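You operate a simulated robot arm through the tools that you are given. There is no shell and no other tool. Be economical: measure what you need, move in short steps, check, and stop when the job is done.

You run a simulated robot arm. Do the job below in one go: nothing can be reset, and whatever is moved stays where it is left.

JOB
Gauge heel cup 2 on the template and sort it.
Fine: try both plug gauges in it; pass tray if the GO gauge drops in and the NO-GO gauge does not, else rework tray; put both gauges back.

Only the result counts: the job must be done as asked and must still hold three seconds after the hand-in. Knocking over, shifting, dropping, spilling or breaking anything else fails it.

ROBOT AND FRAMES
A 6-joint arm with a two-finger parallel gripper, fixed in place. Base frame: the origin is at the foot of the arm, x ahead of it, y to its left, z up; the work surface is at about z = 860. Units: mm, rad, N and s.
With the tool pointing down near the work surface it reaches from about 260 to 680 mm from the base axis. Its first joint turns from -1.152 to 1.152 rad. Payload 2.9 kg.
The TCP is the grasp point between the finger pads, 30 mm short of the fingertips. In the tool frame z runs along the fingers and y along their closing line. Largest opening 110 mm; finger width 20, thickness 10; the body of the gripper, 48 by 112 mm, starts 55 mm behind the TCP.
Orientation is that of the tool frame in the base frame, as [roll, pitch, yaw] about the fixed x, y, z axes, in that order (R = Rz(yaw) Ry(pitch) Rx(roll)). With the fingers straight down and closing along the base's y, the tool's x points along the base's -x, its y along +y and its z along -z.

CONTROLS
- The arm moves only by the tool send_rows. Its argument "plan" is a list of rows, each a list of 7 numbers: the gripper command, from -1 (fully open) to 1 (shut), values between in proportion, then the shift along the tool's x, y, z in cm, then the turn, a rotation vector about the tool's x, y, z in rad. In form: [[grip, tx, ty, tz, wx, wy, wz], ...]. A call has 1 to 10 rows; each row shifts and turns the commanded pose from where the row before left it, along the tool's axes as they then stand. Each row takes 0.2 s and may step no farther than 50 mm and 0.15 rad from the row before; otherwise, or with a gripper value out of range, the whole call is refused. A pose out of reach is approached as far as the arm can. The call stops where the force on the tool passes 40 N (or 10 N more than at its start, if that is more) or the arm is blocked; 0.2 s more then pass. The fingers move at their own pace (about 108 mm/s each) and stop on an object; they squeeze with about 32 N. The grip force told is the motor's: it shows also when the fingers shut on nothing. Time passes only in rows, and 0.2 s behind the last, so rows that do not move let the fingers close. The reply holds the time, the measured pose of the TCP, the force on the tool along the base axes, the opening and the grip force, in the units named above and with some noise.
- Cameras (640 x 400 px; columns grow to the right, rows downward): "scene" is fixed at [87.3, 437.7, 1399.5]; the picture's right is [-0.66, -0.75, 0.00], its down [-0.31, 0.27, -0.91] and it looks along [0.68, -0.60, -0.42] (base axes); focal length 340 px, centre (320, 200). "wrist" rides on the gripper at [-36, 0, -57] in the tool frame; the picture's right is [0.00, -1.00, 0.00], its down [0.97, 0.00, -0.24] and it looks along [0.24, 0.00, 0.97] (tool axes); focal length 218 px, centre (320, 200). There is no depth. A picture from a camera that has moved, and an enlarged one, comes with that camera's place and axes in the base frame and with its lens.
- get_image(camera): a new picture of that camera. The clock stands still meanwhile.
- close_up(camera, box): a new picture of the part [left, top, right, bottom] of that camera's present view, enlarged. The clock stands still meanwhile.
- job_done(): hands the job in; it is judged then, once.

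Go step by step. Nothing tells you positions but the pictures and the camera data: compare them with the known pose of the tool, close in by small moves and look again before you grip or let go. The budget is 120 turns and 64 pictures, counting those below and the enlarged ones. Unless the task says otherwise, let go and move clear before handing in, and close with one line.

The tools are called as a command line: name --pt "numbers of a row" for each row, then --argument value for the rest, lists and objects as JSON in quotes. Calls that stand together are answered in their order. send_rows: Moves the arm, as the interface text tells. Its arguments: {"type":"object","properties":{"plan":{"type":"array"}},"required":["plan"]} The other tools are called the same way: get_image (camera) takes a picture; close_up (camera, box) takes an enlarged picture of a part of a camera's view; job_done () hands the job in.

At the start:

```text
time: 0.0
eef_pos: [466.1, -151.7, 1173.6]
orientation: [3.141, 0.001, -3.141]
contact_force: [-0.1, -0.3, 0.4]
width: 110.0
gripper_force: 0.0
```

scene: 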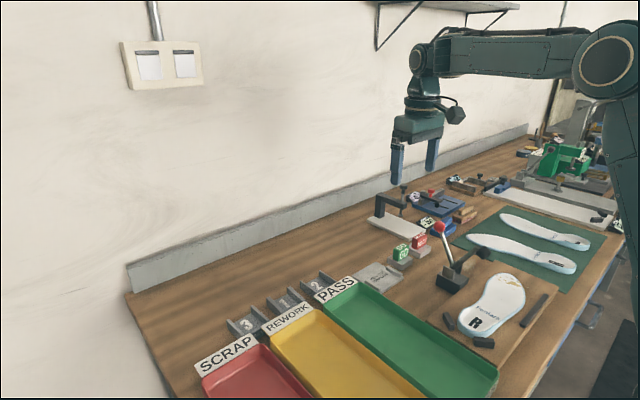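
wrist: 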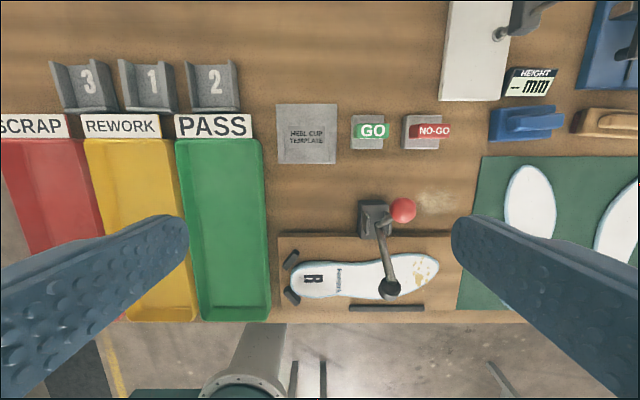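

I see three heel cups (3, 1, 2) behind the trays, a template pad, and the GO and NO-GO gauges in holders. I'll enlarge those areas before moving.

close_up --camera "wrist" --box '[170, 40, 470, 227]'

close_up --camera "scene" --box '[220, 200, 480, 362]'

```text
2.13 times, centred on (320, 134) of wrist
camera zoom: at [501.3, -149.3, 1230.8], right [0.0, -1.0, 0.0], down [-0.97, 0.0, 0.24], along [-0.24, 0.0, -0.97], focal length 466 px, centre (320, 342)
```

zoom: 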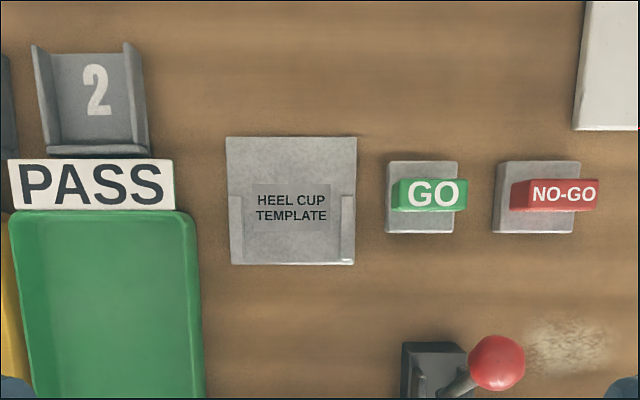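

```text
2.46 times, centred on (350, 281) of scene
camera zoom: at [87.3, 437.7, 1399.5], right [-0.66, -0.75, 0.0], down [-0.31, 0.27, -0.91], along [0.68, -0.6, -0.42], focal length 836 px, centre (246, 1)
```

zoom: 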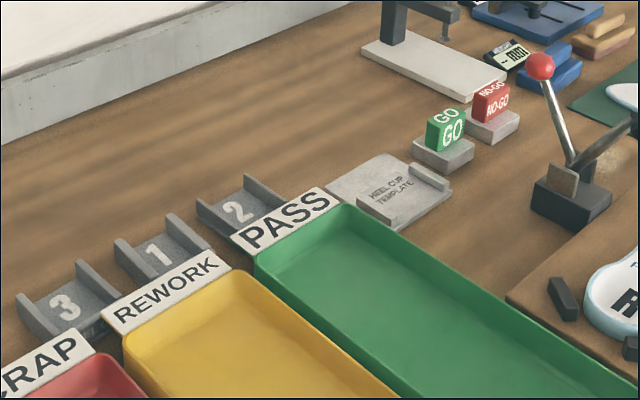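

Cup 2 is a U-channel at about (588, 8). The template is near (517, -127), and the gauges are near (521, -222) and (521, -305). I'll move above cup 2 for a closer look.

send_rows --pt "-1 -1.57 2.67 2.9 0 0 0" --pt "-1 -1.57 2.67 2.9 0 0 0" --pt "-1 -1.57 2.67 2.9 0 0 0" --pt "-1 -1.57 2.67 2.9 0 0 0" --pt "-1 -1.57 2.67 2.9 0 0 0" --pt "-1 -1.57 2.67 2.9 0 0 0" --pt "-1 0 0 0 0 0 0"

get_image --camera "wrist"

```text
time: 1.6
eef_pos: [557.4, 8.1, 995.7]
orientation: [3.141, 0.0, -3.141]
contact_force: [-0.2, 0.5, -0.7]
width: 110.2
gripper_force: 0.1
```

```text
59 pictures are left
camera wrist: at [593.0, 10.4, 1054.1], right [0.0, -1.0, 0.0], down [-0.97, 0.0, 0.24], along [-0.24, 0.0, -0.97], focal length 218 px, centre (320, 200)
```

wrist: 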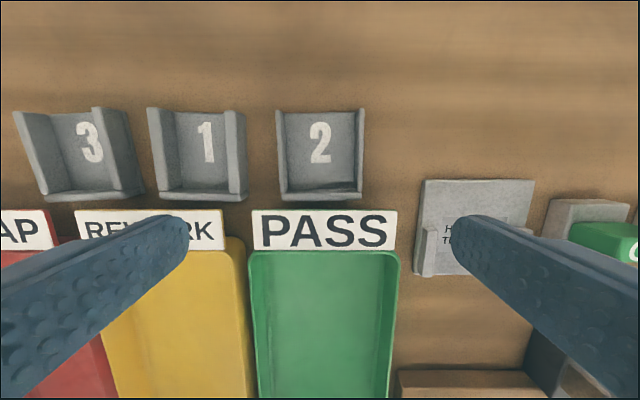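

Cup 2 is a floor with two side walls along x. I'll enlarge it.

close_up --camera "wrist" --box '[240, 90, 400, 215]'

close_up --camera "wrist" --box '[400, 160, 640, 310]'

```text
3.20 times, centred on (320, 152) of wrist
camera zoom: at [593.0, 10.4, 1054.1], right [0.0, -1.0, 0.0], down [-0.97, 0.0, 0.24], along [-0.24, 0.0, -0.97], focal length 698 px, centre (320, 352)
```

zoom: 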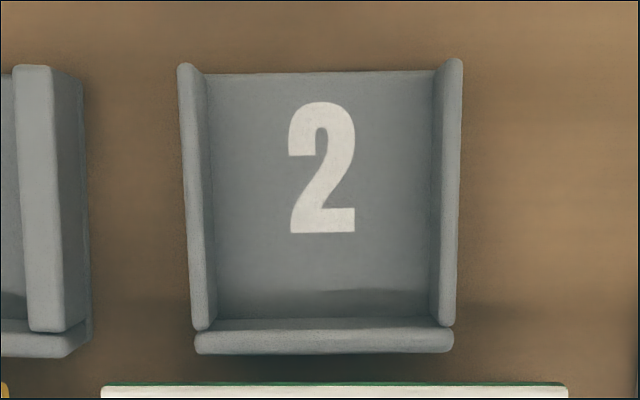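

```text
2.67 times, centred on (520, 235) of wrist
camera zoom: at [593.0, 10.4, 1054.1], right [0.0, -1.0, 0.0], down [-0.97, 0.0, 0.24], along [-0.24, 0.0, -0.97], focal length 582 px, centre (-213, 107)
```

zoom: 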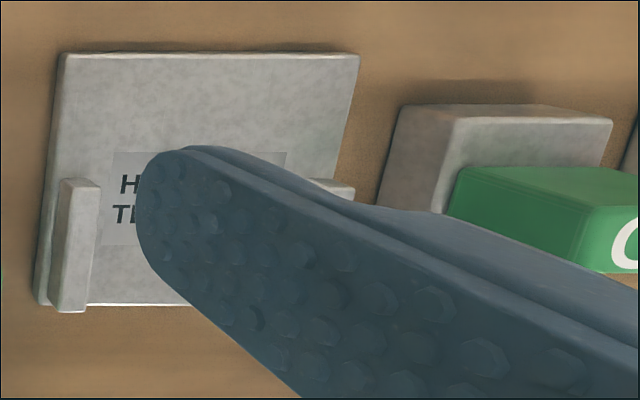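

Cup 2 has three walls and is open toward +x. It is about 65 mm wide and 67 mm long, centred near (585, 10), with its top at about z = 884. Next I'll look at the gauges and template from above.

send_rows --pt "-1 0.7 -4.5 0 0 0 0" --pt "-1 0.7 -4.5 0 0 0 0" --pt "-1 0.7 -4.5 0 0 0 0" --pt "-1 0.7 -4.5 0 0 0 0" --pt "-1 0.7 -4.5 0 0 0 0" --pt "-1 0.7 -4.5 0 0 0 0" --pt "-1 0 0 0 0 0 0"

get_image --camera "wrist"

close_up --camera "wrist" --box '[200, 130, 440, 280]'

```text
time: 3.2
eef_pos: [517.2, -263.1, 999.8]
orientation: [3.141, 0.0, -3.138]
contact_force: [0.4, -0.6, 0.1]
width: 109.9
gripper_force: 0.0
```

```text
56 pictures are left
camera wrist: at [553.0, -260.8, 1056.2], right [0.0, -1.0, 0.0], down [-0.97, 0.0, 0.24], along [-0.24, 0.0, -0.97], focal length 218 px, centre (320, 200)
```

wrist: 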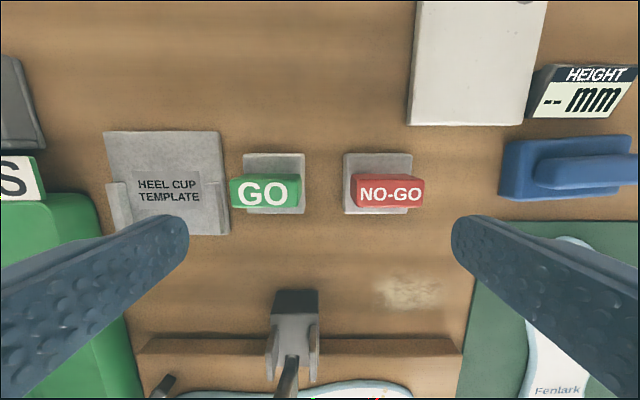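

```text
2.67 times, centred on (320, 205) of wrist
camera zoom: at [553.0, -260.8, 1056.2], right [0.0, -1.0, 0.0], down [-0.97, 0.0, 0.24], along [-0.24, 0.0, -0.97], focal length 582 px, centre (320, 187)
```

zoom: 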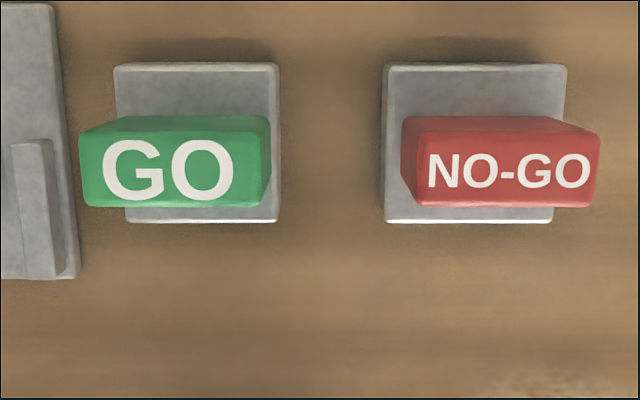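

The gauges are upright blocks, wide along y and thin along x, sitting on small holder plinths. I'll check their height from the scene camera.

close_up --camera "scene" --box '[350, 220, 446, 300]'

close_up --camera "scene" --box '[220, 260, 350, 350]'

```text
5.00 times, centred on (398, 260) of scene
camera zoom: at [87.4, 437.7, 1399.5], right [-0.66, -0.75, 0.0], down [-0.31, 0.27, -0.91], along [0.68, -0.6, -0.42], focal length 1698 px, centre (-70, -100)
```

zoom: 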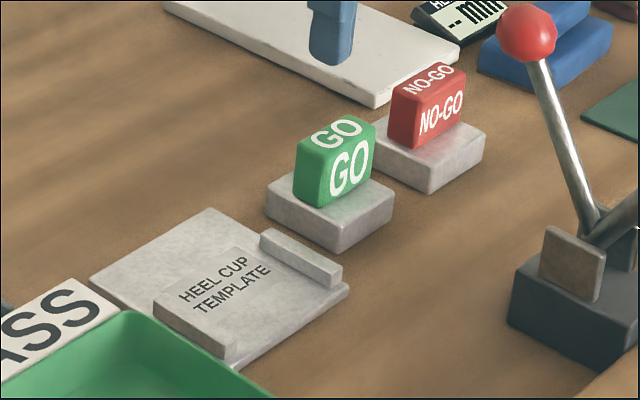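

```text
4.44 times, centred on (285, 305) of scene
camera zoom: at [87.4, 437.7, 1399.5], right [-0.66, -0.75, 0.0], down [-0.31, 0.27, -0.91], along [0.68, -0.6, -0.42], focal length 1509 px, centre (476, -267)
```

zoom: 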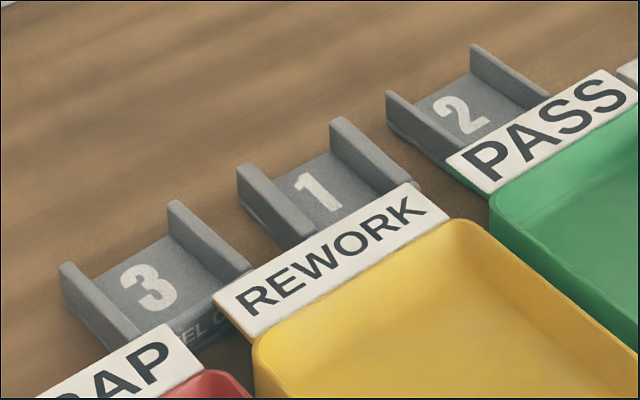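

The gauges are blocks about 45–49 × 21 × 34 mm, and the cups have two tall side walls. I'll go back above cup 2, lower, with the fingers opened to straddle it.

send_rows --pt "-1 -1.433 4.52 0 0 0 0" --pt "-1 -1.433 4.52 0 0 0 0" --pt "-0.7 -1.433 4.52 0 0 0 0" --pt "-0.5 -1.433 4.52 0.5 0 0 0" --pt "-0.5 -1.433 4.52 1.5 0 0 0" --pt "-0.5 -1.433 4.52 1.5 0 0 0" --pt "-0.5 0 0 1.5 0 0 0" --pt "-0.5 0 0 0 0 0 0"

get_image --camera "wrist"

```text
time: 5.0
eef_pos: [601.7, 11.1, 948.8]
orientation: [-3.141, 0.0, 3.141]
contact_force: [-0.6, -0.1, -0.2]
width: 82.7
gripper_force: 0.0
```

```text
52 pictures are left
camera wrist: at [636.8, 12.3, 1006.2], right [0.0, -1.0, 0.0], down [-0.97, 0.0, 0.24], along [-0.24, 0.0, -0.97], focal length 218 px, centre (320, 200)
```

wrist: 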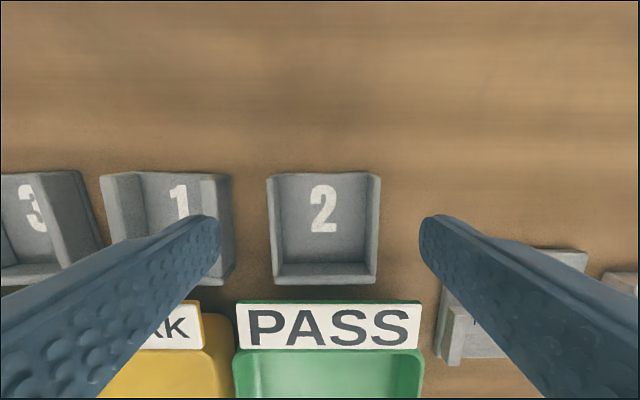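

The cup sits nearly centred between the fingers, offset by about 2 mm. I'll correct that, narrow the opening slightly and descend beside the walls.

send_rows --pt "-0.4 -0.4 -0.2 0.5 0 0 0" --pt "-0.4 0 0 1.5 0 0 0" --pt "-0.4 0 0 1.5 0 0 0" --pt "-0.4 0 0 0.8 0 0 0" --pt "-0.4 0 0 0 0 0 0"

get_image --camera "wrist"

```text
time: 6.2
eef_pos: [606.9, 7.5, 906.0]
orientation: [3.141, -0.001, -3.141]
contact_force: [0.3, 0.4, 0.4]
width: 77.0
gripper_force: 0.0
```

```text
51 pictures are left
camera wrist: at [642.6, 9.8, 964.3], right [0.0, -1.0, 0.0], down [-0.97, 0.0, 0.24], along [-0.24, 0.0, -0.97], focal length 218 px, centre (320, 200)
```

wrist: 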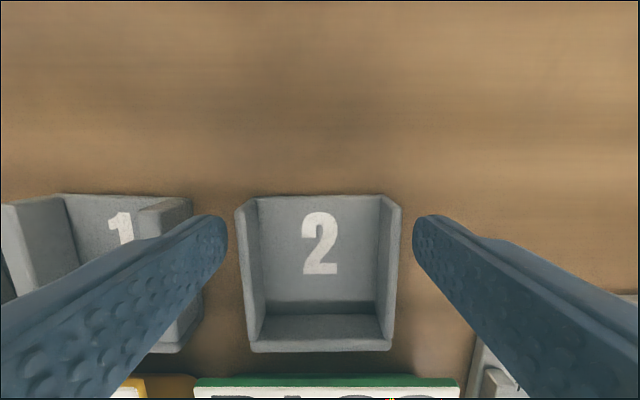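

The cup is centred. I'll lower 9 mm more and close.

send_rows --pt "-0.4 0 0 0.9 0 0 0" --pt "-0.2 0 0 0 0 0 0" --pt "0.3 0 0 0 0 0 0" --pt "0.6 0 0 0 0 0 0" --pt "0.6 0 0 0 0 0 0"

```text
time: 7.4
eef_pos: [606.4, 7.7, 898.4]
orientation: [3.142, 0.002, 3.142]
contact_force: [0.0, 0.0, 0.4]
width: 64.7
gripper_force: 31.9
```

Gripped at 64.7 mm. I'll lift and carry the cup over the template.

send_rows --pt "0.6 0 0 -1 0 0 0" --pt "0.6 0 0 -3 0 0 0" --pt "0.6 0 0 -3 0 0 0" --pt "0.6 1.35 -2.74 0 0 0 0" --pt "0.6 1.35 -2.74 0 0 0 0" --pt "0.6 1.35 -2.74 0 0 0 0" --pt "0.6 1.35 -2.74 0 0 0 0" --pt "0.6 1.35 -2.74 0 0 0 0" --pt "0.6 0 0 0 0 0 0"

get_image --camera "wrist"

close_up --camera "scene" --box '[320, 180, 448, 300]'

```text
time: 9.4
eef_pos: [540.9, -129.2, 967.0]
orientation: [3.14, 0.0, -3.14]
contact_force: [0.4, 0.8, -0.4]
width: 64.7
gripper_force: 31.8
```

```text
50 pictures are left
camera wrist: at [576.3, -127.2, 1024.6], right [0.0, -1.0, 0.0], down [-0.97, 0.0, 0.24], along [-0.24, 0.0, -0.97], focal length 218 px, centre (320, 200)
```

wrist: 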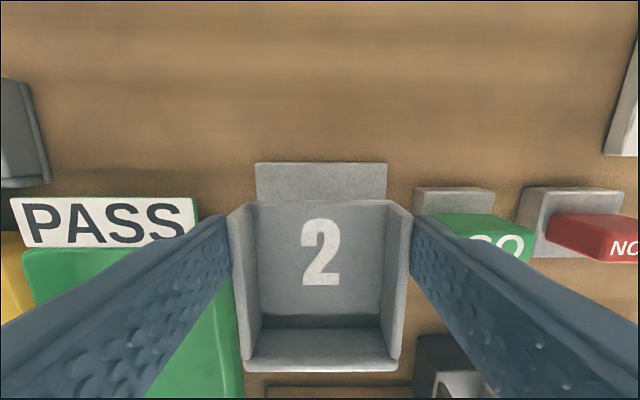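

```text
3.33 times, centred on (384, 240) of scene
camera zoom: at [87.3, 437.7, 1399.5], right [-0.66, -0.75, 0.0], down [-0.31, 0.27, -0.91], along [0.68, -0.6, -0.42], focal length 1132 px, centre (107, 67)
```

zoom: 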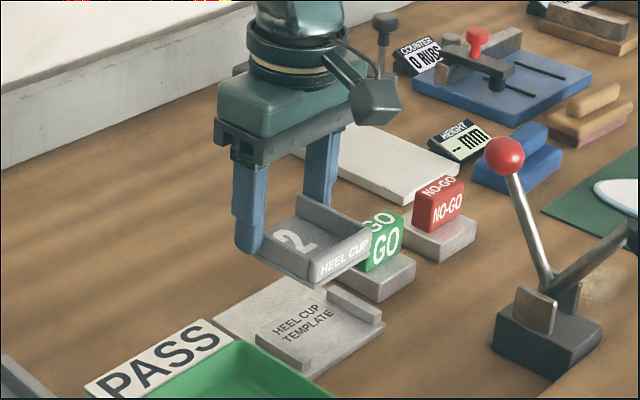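

The cup is centred over the template in y, and its heel end is over the rails. I'll lower it.

send_rows --pt "0.6 0 0 2 0 0 0" --pt "0.6 0 0 2 0 0 0" --pt "0.6 0 0 1 0 0 0" --pt "0.6 0 0 0 0 0 0"

close_up --camera "scene" --box '[330, 220, 430, 300]'

```text
time: 10.4
eef_pos: [540.3, -130.2, 917.1]
orientation: [-3.141, -0.001, -3.141]
contact_force: [0.0, 0.1, -0.8]
width: 64.4
gripper_force: 32.3
```

```text
5.00 times, centred on (380, 260) of scene
camera zoom: at [87.3, 437.7, 1399.5], right [-0.66, -0.75, 0.0], down [-0.31, 0.27, -0.91], along [0.68, -0.6, -0.42], focal length 1698 px, centre (20, -100)
```

zoom: 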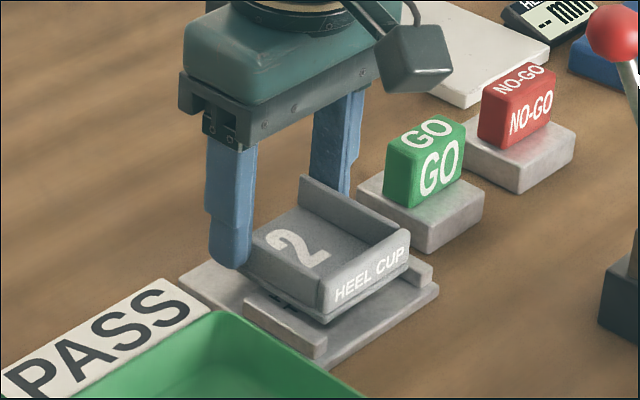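

The cup is between the rails and a few millimetres above the plate. I'll lower it gently to contact.

send_rows --pt "0.6 0 0 0.4 0 0 0" --pt "0.6 0 0 0.3 0 0 0" --pt "0.6 0 0 0.2 0 0 0" --pt "0.6 0 0 0.2 0 0 0" --pt "0.6 0 0 0.1 0 0 0"

close_up --camera "scene" --box '[330, 220, 430, 300]'

```text
time: 11.6
eef_pos: [540.0, -128.1, 906.5]
orientation: [-3.141, 0.0, -3.141]
contact_force: [-3.3, -0.2, 7.5]
width: 64.6
gripper_force: 31.9
```

```text
5.00 times, centred on (380, 260) of scene
camera zoom: at [87.1, 437.8, 1399.5], right [-0.66, -0.75, 0.0], down [-0.31, 0.27, -0.91], along [0.68, -0.6, -0.42], focal length 1698 px, centre (20, -100)
```

zoom: 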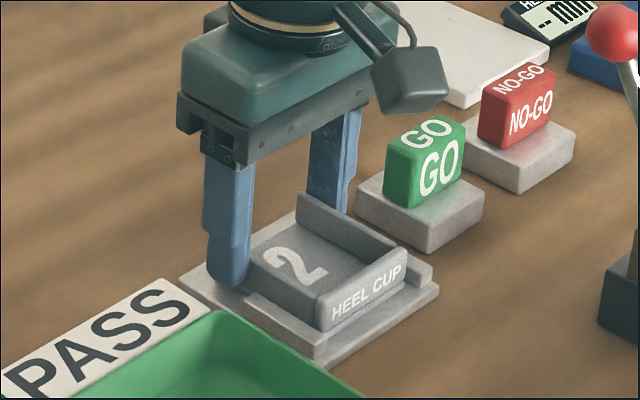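

The cup rests on the plate. I'll release it, rise, then turn the gripper 90° so it can grip the gauges across their thin side.

send_rows --pt "0.2 0 0 0 0 0 0" --pt "-0.4 0 0 0 0 0 0" --pt "-0.4 0 0 0 0 0 0" --pt "-0.4 0 0 -1.5 0 0 0" --pt "-0.4 0 0 -3 0 0 0" --pt "-0.4 0 0 -4.5 0 0 0" --pt "-0.4 0 0 -4.5 0 0 0" --pt "-0.4 0 0 0 0 0 0"

close_up --camera "wrist" --box '[220, 120, 420, 320]'

```text
time: 13.4
eef_pos: [542.8, -128.4, 1041.8]
orientation: [-3.14, -0.003, -3.14]
contact_force: [0.1, -0.8, -0.3]
width: 76.8
gripper_force: 0.0
```

```text
2.00 times, centred on (320, 220) of wrist
camera zoom: at [578.1, -126.4, 1098.6], right [0.0, -1.0, 0.0], down [-0.97, 0.0, 0.24], along [-0.24, 0.0, -0.97], focal length 436 px, centre (320, 160)
```

zoom: 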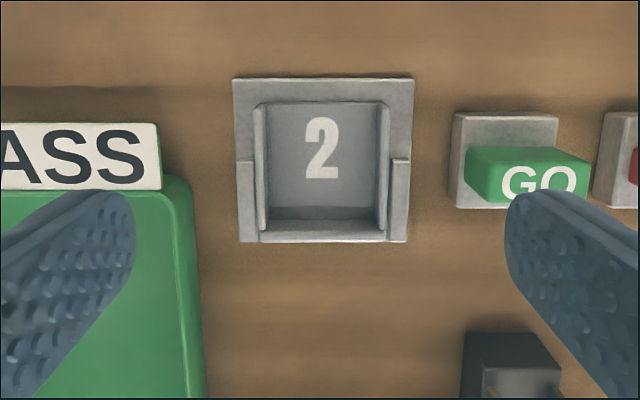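

The cup is seated squarely on the template. Now I'll turn the gripper 90° about its axis.

send_rows --pt "-0.5 0 0 0 0 0 0.15" --pt "-0.5 0 0 0 0 0 0.15" --pt "-0.5 0 0 0 0 0 0.15" --pt "-0.5 0 0 0 0 0 0.15" --pt "-0.5 0 0 0 0 0 0.15" --pt "-0.5 0 0 0 0 0 0.15" --pt "-0.5 0 0 0 0 0 0.15" --pt "-0.5 0 0 0 0 0 0.15" --pt "-0.5 0 0 0 0 0 0.15" --pt "-0.5 0 0 0 0 0 0.15"

```text
time: 15.6
eef_pos: [540.1, -127.5, 1039.1]
orientation: [-3.141, 0.0, 1.641]
contact_force: [-0.1, -0.7, 0.6]
width: 82.8
gripper_force: 0.1
```

send_rows --pt "-0.5 0 0 0 0 0 0.0708" --pt "-0.5 -3.1 -0.6 0 0 0 0" --pt "-0.5 -3.1 -0.6 1 0 0 0" --pt "-0.5 -3.1 -0.7 2 0 0 0" --pt "-0.5 0 0 1.5 0 0 0" --pt "-0.5 0 0 0 0 0 0"

get_image --camera "wrist"

close_up --camera "scene" --box '[340, 180, 468, 290]'

```text
time: 17.0
eef_pos: [520.5, -222.3, 995.3]
orientation: [-3.141, 0.001, 1.574]
contact_force: [0.4, -0.6, -0.3]
width: 82.4
gripper_force: 0.2
```

```text
45 pictures are left
camera wrist: at [521.0, -257.1, 1052.7], right [-1.0, 0.0, 0.0], down [0.0, 0.97, 0.24], along [0.0, 0.24, -0.97], focal length 218 px, centre (320, 200)
```

wrist: 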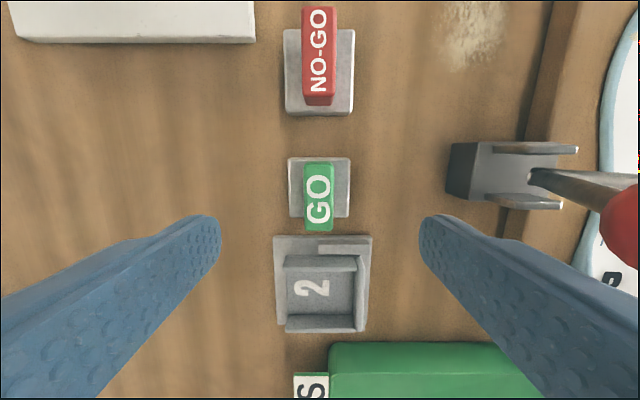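

```text
3.64 times, centred on (404, 235) of scene
camera zoom: at [87.3, 437.7, 1399.5], right [-0.66, -0.75, 0.0], down [-0.31, 0.27, -0.91], along [0.68, -0.6, -0.42], focal length 1235 px, centre (14, 73)
```

zoom: 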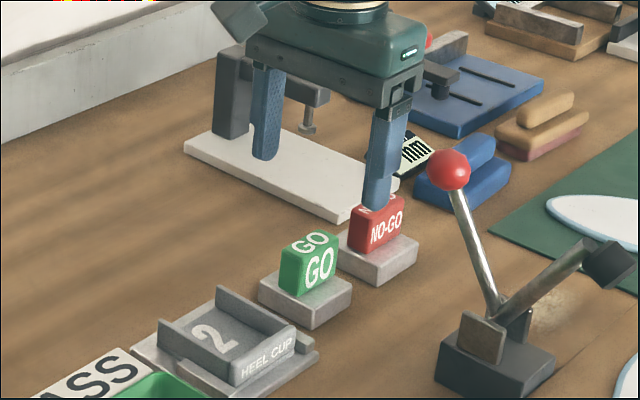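

The gripper is aligned across the GO gauge. I'll take a close-up to measure its height and centre.

close_up --camera "wrist" --box '[260, 140, 380, 240]'

close_up --camera "scene" --box '[380, 225, 428, 285]'

```text
4.00 times, centred on (320, 190) of wrist
camera zoom: at [521.0, -257.1, 1052.7], right [-1.0, 0.0, 0.0], down [0.0, 0.97, 0.24], along [0.0, 0.24, -0.97], focal length 873 px, centre (320, 240)
```

zoom: 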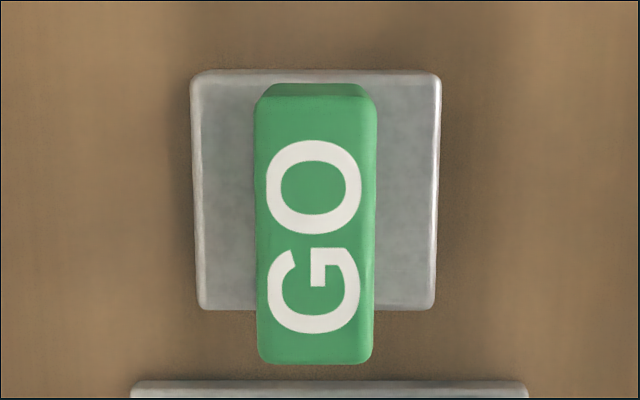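

```text
6.67 times, centred on (404, 255) of scene
camera zoom: at [87.3, 437.7, 1399.5], right [-0.66, -0.75, 0.0], down [-0.31, 0.27, -0.91], along [0.68, -0.6, -0.42], focal length 2263 px, centre (-240, -167)
```

zoom: 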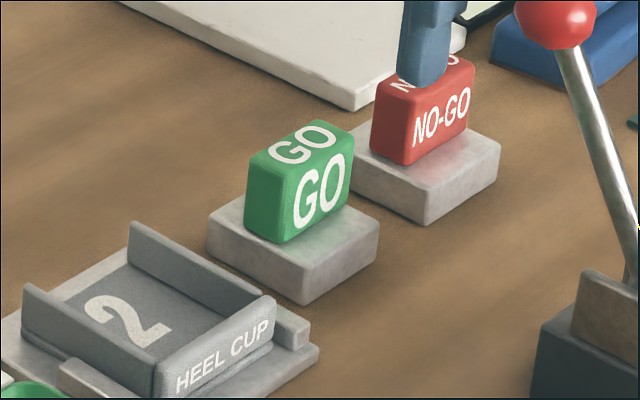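

The GO gauge is centred at about (521, -221), with its top at about z = 905 and a thickness of 21 mm. I'll descend so the tips hold its upper 20 mm and close.

send_rows --pt "0.2 0 0 2 0 0 0" --pt "0.2 0 0 2 0 0 0" --pt "0.2 0 0 2 0 0 0" --pt "0.2 0 0 1.8 0 0 0" --pt "0.2 0 0 0 0 0 0" --pt "0.2 0 0 0 0 0 0"

get_image --camera "wrist"

close_up --camera "scene" --box '[370, 205, 450, 285]'

```text
time: 18.4
eef_pos: [522.5, -220.8, 917.0]
orientation: [-3.141, 0.001, 1.572]
contact_force: [0.1, 0.3, -0.6]
width: 44.1
gripper_force: 0.1
```

```text
41 pictures are left
camera wrist: at [520.5, -255.1, 974.0], right [-1.0, 0.0, 0.0], down [0.0, 0.97, 0.24], along [0.0, 0.24, -0.97], focal length 218 px, centre (320, 200)
```

wrist: 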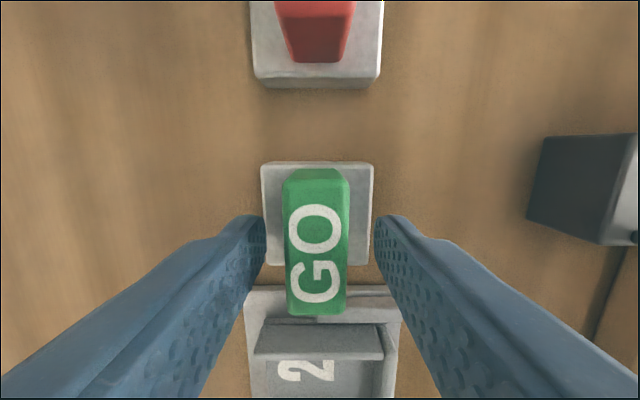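

```text
5.00 times, centred on (410, 245) of scene
camera zoom: at [87.3, 437.7, 1399.5], right [-0.66, -0.75, 0.0], down [-0.31, 0.27, -0.91], along [0.68, -0.6, -0.42], focal length 1698 px, centre (-130, -25)
```

zoom: 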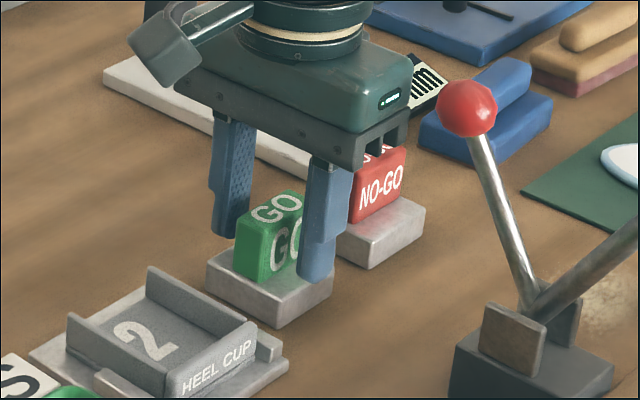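

The fingers straddle the GO gauge. I'll close on it.

send_rows --pt "0.4 0 0 0 0 0 0" --pt "0.6 0 0 0 0 0 0" --pt "0.9 0 0 0 0 0 0" --pt "0.9 0 0 0 0 0 0"

get_image --camera "wrist"

```text
time: 19.4
eef_pos: [521.0, -221.4, 917.4]
orientation: [-3.141, 0.001, 1.573]
contact_force: [0.3, 0.3, -0.5]
width: 19.6
gripper_force: 32.0
```

```text
39 pictures are left
camera wrist: at [520.4, -255.1, 974.2], right [-1.0, 0.0, 0.0], down [0.0, 0.97, 0.24], along [0.0, 0.24, -0.97], focal length 218 px, centre (320, 200)
```

wrist: 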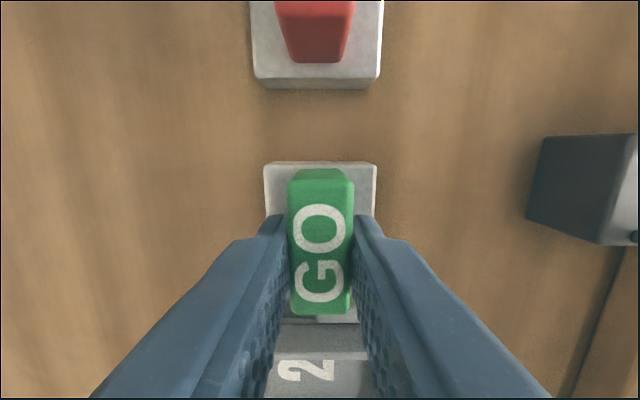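

GO is gripped at 19.6 mm. I'll lift it and carry it over the cup (+93 mm in y, +5 mm in x).

send_rows --pt "0.9 0 0 -0.5 0 0 0" --pt "0.9 0 0 -1.5 0 0 0" --pt "0.9 0 0 -2 0 0 0" --pt "0.9 0 0 -1 0 0 0" --pt "0.9 3.1 0.2 0 0 0 0" --pt "0.9 3.1 0.2 0 0 0 0" --pt "0.9 3.1 0.1 0 0 0 0" --pt "0.9 0 0 0 0 0 0"

get_image --camera "wrist"

close_up --camera "scene" --box '[340, 200, 440, 300]'

```text
time: 21.2
eef_pos: [523.9, -129.4, 964.7]
orientation: [-3.142, 0.0, 1.572]
contact_force: [-0.3, 0.5, -1.4]
width: 19.4
gripper_force: 32.2
```

```text
38 pictures are left
camera wrist: at [524.6, -163.6, 1022.3], right [-1.0, 0.0, 0.0], down [0.0, 0.97, 0.24], along [0.0, 0.24, -0.97], focal length 218 px, centre (320, 200)
```

wrist: 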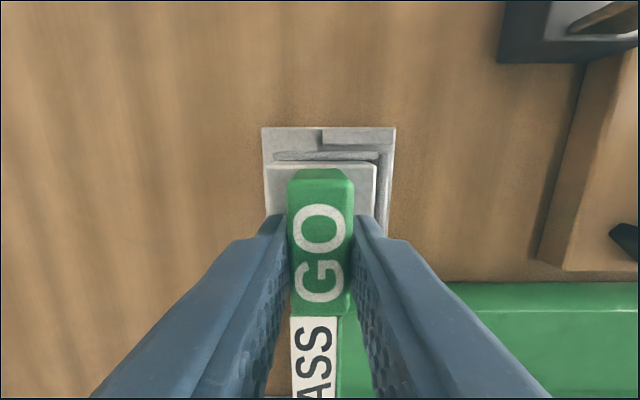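

```text
4.00 times, centred on (390, 250) of scene
camera zoom: at [87.3, 437.7, 1399.5], right [-0.66, -0.75, 0.0], down [-0.31, 0.27, -0.91], along [0.68, -0.6, -0.42], focal length 1358 px, centre (40, 0)
```

zoom: 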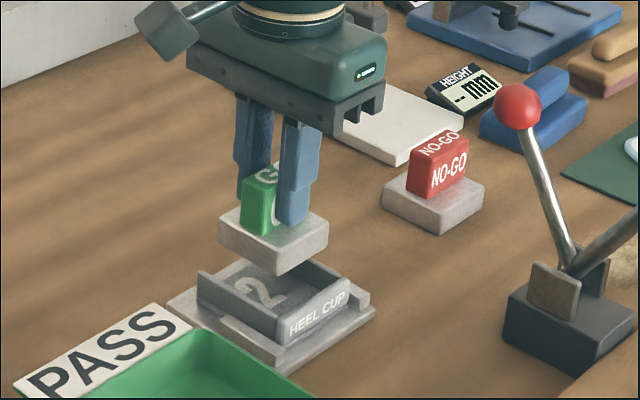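

The grey block lifts with the handle, so the square block is the plug itself, about 52 mm wide. I'll check its alignment with the cup mouth closely.

close_up --camera "wrist" --box '[250, 115, 410, 215]'

close_up --camera "scene" --box '[380, 240, 440, 290]'

```text
4.00 times, centred on (330, 165) of wrist
camera zoom: at [524.6, -163.6, 1022.3], right [-1.0, 0.0, 0.0], down [0.0, 0.97, 0.24], along [0.0, 0.24, -0.97], focal length 873 px, centre (280, 340)
```

zoom: 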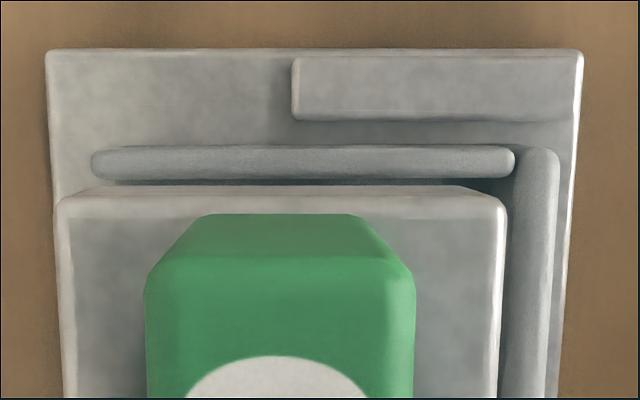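

```text
8.00 times, centred on (410, 265) of scene
camera zoom: at [87.3, 437.7, 1399.5], right [-0.66, -0.75, 0.0], down [-0.31, 0.27, -0.91], along [0.68, -0.6, -0.42], focal length 2716 px, centre (-400, -320)
```

zoom: 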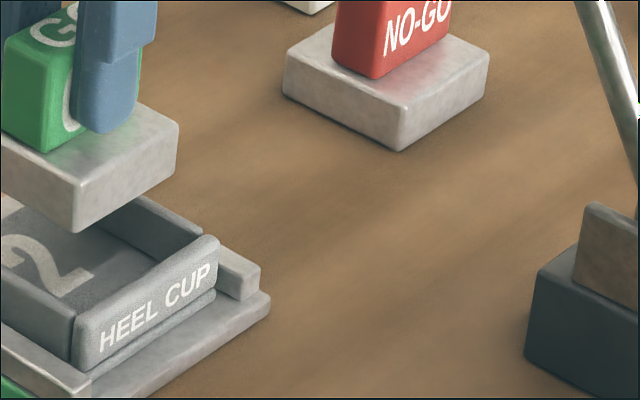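

The plug's -y edge is nearly flush with the wall's inner face, so it needs to move about +2 mm in y. I'll shift and lower to just above the cup, then re-check.

send_rows --pt "0.9 0.18 0 0.5 0 0 0" --pt "0.9 0 0 0.8 0 0 0" --pt "0.9 0 0 0 0 0 0"

close_up --camera "wrist" --box '[250, 115, 410, 215]'

close_up --camera "scene" --box '[360, 245, 420, 295]'

```text
time: 22.0
eef_pos: [526.7, -127.2, 953.6]
orientation: [-3.141, 0.0, 1.572]
contact_force: [0.0, 0.0, -1.6]
width: 19.8
gripper_force: 32.0
```

```text
4.00 times, centred on (330, 165) of wrist
camera zoom: at [525.5, -161.9, 1010.2], right [-1.0, 0.0, 0.0], down [0.0, 0.97, 0.24], along [0.0, 0.24, -0.97], focal length 873 px, centre (280, 340)
```

zoom: 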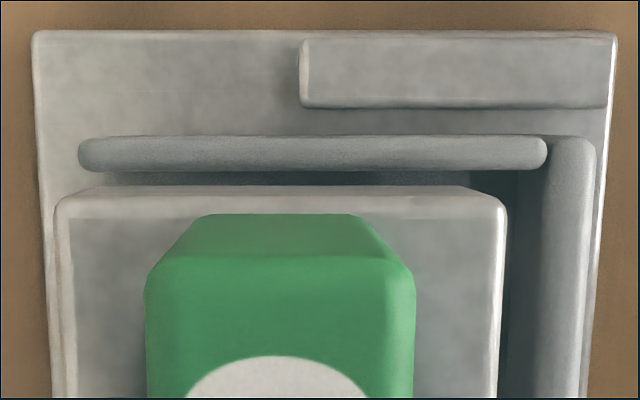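

```text
8.00 times, centred on (390, 270) of scene
camera zoom: at [87.4, 437.7, 1399.5], right [-0.66, -0.75, 0.0], down [-0.31, 0.27, -0.91], along [0.68, -0.6, -0.42], focal length 2716 px, centre (-240, -360)
```

zoom: 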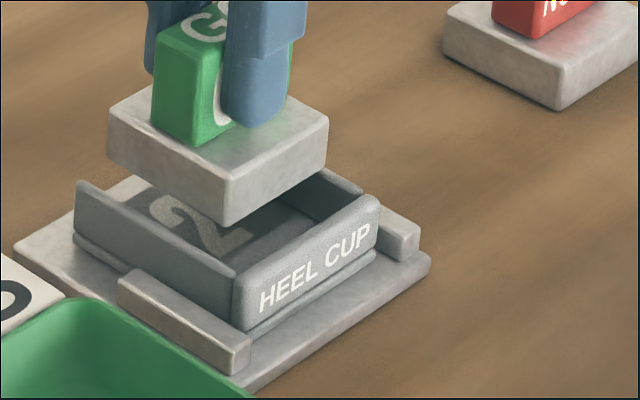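

The gap at the -y wall is now about 1.7 mm. I'll lower a little more and check the +y side from the scene.

send_rows --pt "0.9 0 0 0.5 0 0 0" --pt "0.9 0 0 0 0 0 0" --pt "0.9 0 0 0 0 0 0"

close_up --camera "scene" --box '[366, 260, 408, 290]'

close_up --camera "wrist" --box '[250, 105, 410, 205]'

```text
time: 22.8
eef_pos: [526.0, -126.4, 948.7]
orientation: [3.141, 0.0, 1.574]
contact_force: [-0.6, -0.6, -1.6]
width: 19.4
gripper_force: 31.7
```

```text
13.33 times, centred on (387, 275) of scene
camera zoom: at [87.4, 437.7, 1399.5], right [-0.66, -0.75, 0.0], down [-0.31, 0.27, -0.91], along [0.68, -0.6, -0.42], focal length 4527 px, centre (-573, -800)
```

zoom: 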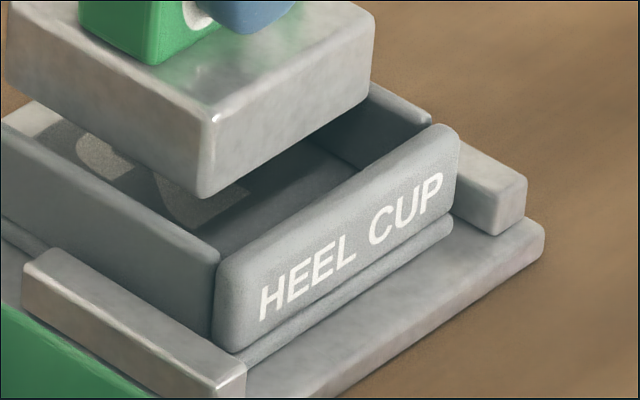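

```text
4.00 times, centred on (330, 155) of wrist
camera zoom: at [525.0, -161.7, 1006.1], right [-1.0, 0.0, 0.0], down [0.0, 0.97, 0.24], along [0.0, 0.24, -0.97], focal length 873 px, centre (280, 380)
```

zoom: 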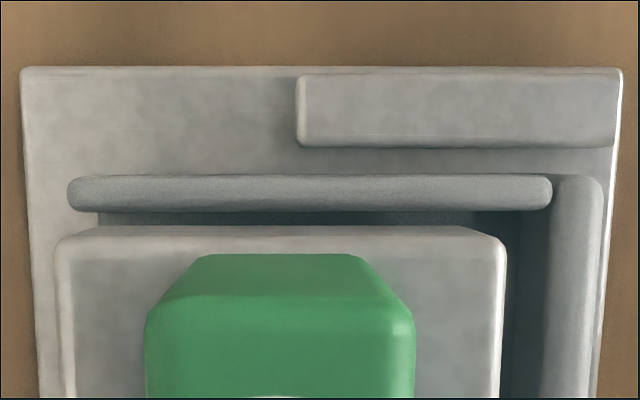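

The plug clears both walls by roughly 2 mm. I'll lower it gently in small steps and watch the force.

send_rows --pt "0.9 0 0 0.3 0 0 0" --pt "0.9 0 0 0.3 0 0 0" --pt "0.9 0 0 0.2 0 0 0" --pt "0.9 0 0 0.2 0 0 0" --pt "0.9 0 0 0 0 0 0"

close_up --camera "scene" --box '[366, 255, 414, 290]'

```text
time: 24.0
eef_pos: [525.7, -125.5, 939.5]
orientation: [-3.141, 0.0, 1.573]
contact_force: [-0.5, 0.2, -1.9]
width: 19.8
gripper_force: 31.3
```

```text
11.43 times, centred on (390, 272) of scene
camera zoom: at [87.4, 437.7, 1399.5], right [-0.66, -0.75, 0.0], down [-0.31, 0.27, -0.91], along [0.68, -0.6, -0.42], focal length 3880 px, centre (-480, -629)
```

zoom: 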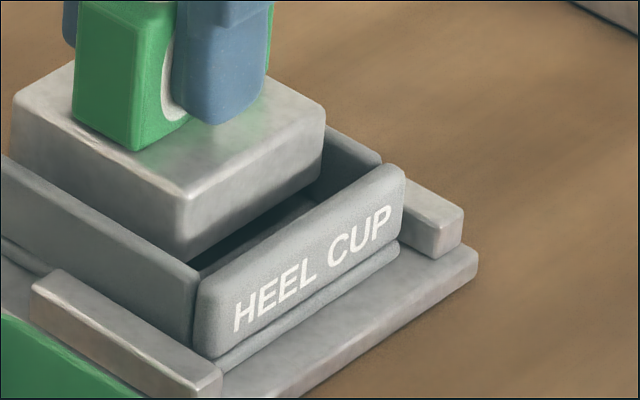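

The plug is entering the cup with no force on it. I'll continue gently to the floor.

send_rows --pt "0.9 0 0 0.3 0 0 0" --pt "0.9 0 0 0.3 0 0 0" --pt "0.9 0 0 0.2 0 0 0" --pt "0.9 0 0 0.1 0 0 0" --pt "0.9 0 0 0.1 0 0 0" --pt "0.9 0 0 0 0 0 0"

close_up --camera "scene" --box '[366, 255, 414, 290]'

close_up --camera "wrist" --box '[250, 105, 410, 205]'

```text
time: 25.4
eef_pos: [526.5, -127.4, 929.9]
orientation: [3.141, 0.0, 1.572]
contact_force: [-0.5, -1.7, 1.9]
width: 19.9
gripper_force: 32.2
```

```text
11.43 times, centred on (390, 272) of scene
camera zoom: at [87.3, 437.7, 1399.6], right [-0.66, -0.75, 0.0], down [-0.31, 0.27, -0.91], along [0.68, -0.6, -0.42], focal length 3880 px, centre (-480, -629)
```

zoom: 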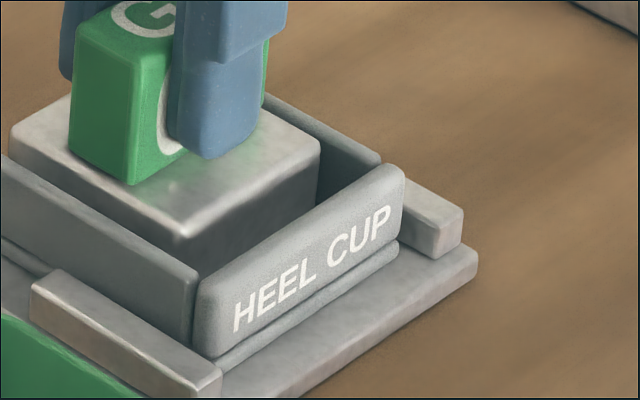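

```text
4.00 times, centred on (330, 155) of wrist
camera zoom: at [525.9, -161.3, 987.2], right [-1.0, 0.0, 0.0], down [0.0, 0.97, 0.24], along [0.0, 0.24, -0.97], focal length 873 px, centre (280, 380)
```

zoom: 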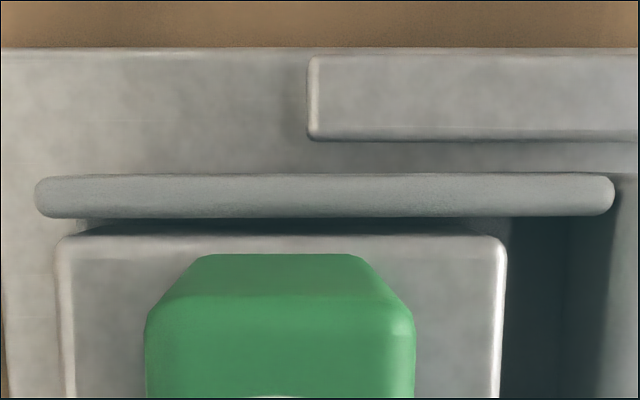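

A slight load is appearing, so it is near the floor. I'll go down a few more millimetres to feel the bottom.

send_rows --pt "0.9 0 0 0.1 0 0 0" --pt "0.9 0 0 0.1 0 0 0" --pt "0.9 0 0 0 0 0 0"

close_up --camera "scene" --box '[366, 255, 414, 290]'

```text
time: 26.2
eef_pos: [527.0, -127.5, 928.5]
orientation: [3.137, 0.001, 1.573]
contact_force: [-3.3, 1.5, 29.6]
width: 19.8
gripper_force: 32.3
```

```text
11.43 times, centred on (390, 272) of scene
camera zoom: at [86.8, 437.9, 1399.5], right [-0.66, -0.75, 0.0], down [-0.31, 0.27, -0.91], along [0.68, -0.6, -0.42], focal length 3880 px, centre (-480, -629)
```

zoom: 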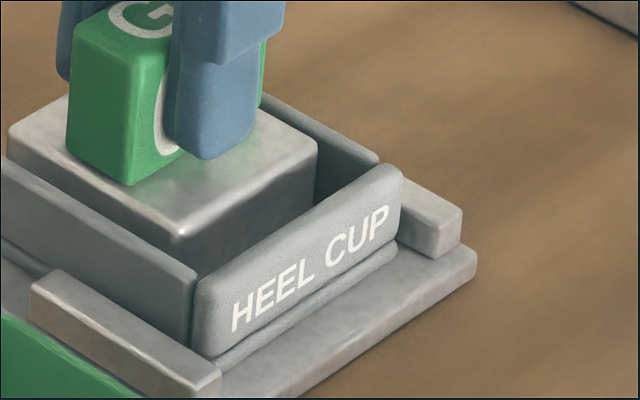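

GO bottoms out on the cup floor (firm 30 N stop at the expected depth), so the GO gauge drops in. I'll lift it out and return it to exactly where it was.

send_rows --pt "0.9 0 0 -0.4 0 0 0" --pt "0.9 0 0 -0.8 0 0 0" --pt "0.9 0 0 -1.3 0 0 0" --pt "0.9 0 0 -1.5 0 0 0" --pt "0.9 -3.16 -0.2 -0.2 0 0 0" --pt "0.9 -3.16 -0.2 0 0 0 0" --pt "0.9 -3.16 -0.1 0 0 0 0" --pt "0.9 0 0 0 0 0 0"

close_up --camera "scene" --box '[350, 220, 446, 300]'

```text
time: 28.0
eef_pos: [522.7, -221.5, 968.7]
orientation: [-3.141, 0.001, 1.572]
contact_force: [1.0, 0.6, -1.3]
width: 19.6
gripper_force: 31.9
```

```text
5.00 times, centred on (398, 260) of scene
camera zoom: at [87.4, 437.7, 1399.6], right [-0.66, -0.75, 0.0], down [-0.31, 0.27, -0.91], along [0.68, -0.6, -0.42], focal length 1698 px, centre (-70, -100)
```

zoom: 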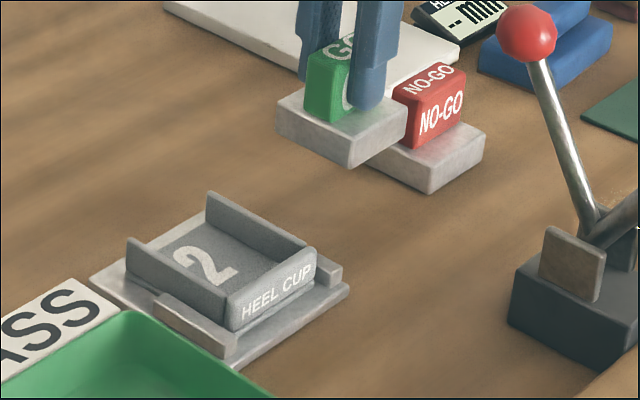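

The cup is undisturbed. I'll lower the GO gauge back to its spot and release it.

send_rows --pt "0.9 0 0 2 0 0 0" --pt "0.9 0 0 2 0 0 0" --pt "0.9 0 0 0.8 0 0 0" --pt "0.9 0 0 0.2 0 0 0" --pt "0.9 0 0 0.1 0 0 0" --pt "0.9 0 0 0 0 0 0"

```text
time: 29.4
eef_pos: [520.6, -221.8, 917.8]
orientation: [-3.141, -0.001, 1.572]
contact_force: [0.4, -0.5, -1.4]
width: 19.5
gripper_force: 32.7
```

send_rows --pt "0.9 0 0 0.1 0 0 0" --pt "0.9 0 0 0.1 0 0 0" --pt "0.9 0 0 0 0 0 0"

```text
time: 30.2
eef_pos: [521.5, -221.4, 917.4]
orientation: [3.141, -0.001, 1.573]
contact_force: [-0.8, 0.4, 8.3]
width: 19.5
gripper_force: 32.4
```

GO is seated. I'll release, rise and move over the NO-GO gauge.

send_rows --pt "0.6 0 0 0 0 0 0" --pt "0.2 0 0 0 0 0 0" --pt "0.2 0 0 -1 0 0 0" --pt "0.2 0 0 -3 0 0 0" --pt "0.2 0 0 -4 0 0 0" --pt "0.2 -4.4 0 0 0 0 0" --pt "0.2 -4.4 0 0 0 0 0" --pt "0.2 0 0 0 0 0 0"

get_image --camera "wrist"

close_up --camera "scene" --box '[350, 200, 470, 300]'

```text
time: 32.0
eef_pos: [519.5, -310.8, 996.4]
orientation: [-3.141, -0.001, 1.571]
contact_force: [0.0, 0.4, 0.9]
width: 44.0
gripper_force: 0.0
```

```text
25 pictures are left
camera wrist: at [520.0, -344.6, 1053.6], right [-1.0, 0.0, 0.0], down [0.0, 0.97, 0.24], along [0.0, 0.24, -0.97], focal length 218 px, centre (320, 200)
```

wrist: 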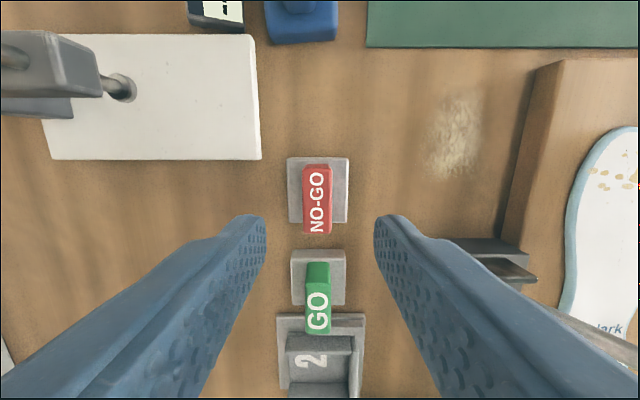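

```text
4.00 times, centred on (410, 250) of scene
camera zoom: at [87.4, 437.7, 1399.5], right [-0.66, -0.75, 0.0], down [-0.31, 0.27, -0.91], along [0.68, -0.6, -0.42], focal length 1358 px, centre (-40, 0)
```

zoom: 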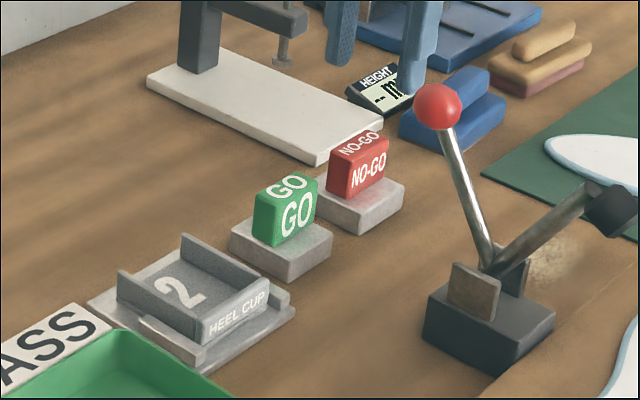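

GO is back in place, and NO-GO is aligned under the gripper within about 2 mm. I'll descend and grip it.

send_rows --pt "0.2 0.1 0.15 2 0 0 0" --pt "0.2 0 0 2 0 0 0" --pt "0.2 0 0 2 0 0 0" --pt "0.2 0 0 1.9 0 0 0" --pt "0.2 0 0 0 0 0 0" --pt "0.5 0 0 0 0 0 0" --pt "0.9 0 0 0 0 0 0" --pt "0.9 0 0 0 0 0 0"

get_image --camera "wrist"

```text
time: 33.8
eef_pos: [521.6, -306.7, 917.8]
orientation: [3.141, -0.001, 1.573]
contact_force: [-0.4, -0.9, -0.8]
width: 19.7
gripper_force: 31.7
```

```text
23 pictures are left
camera wrist: at [521.4, -341.2, 975.2], right [-1.0, 0.0, 0.0], down [0.0, 0.97, 0.24], along [0.0, 0.24, -0.97], focal length 218 px, centre (320, 200)
```

wrist: 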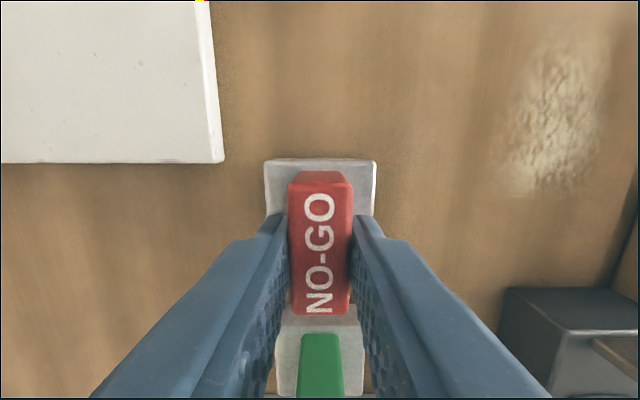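

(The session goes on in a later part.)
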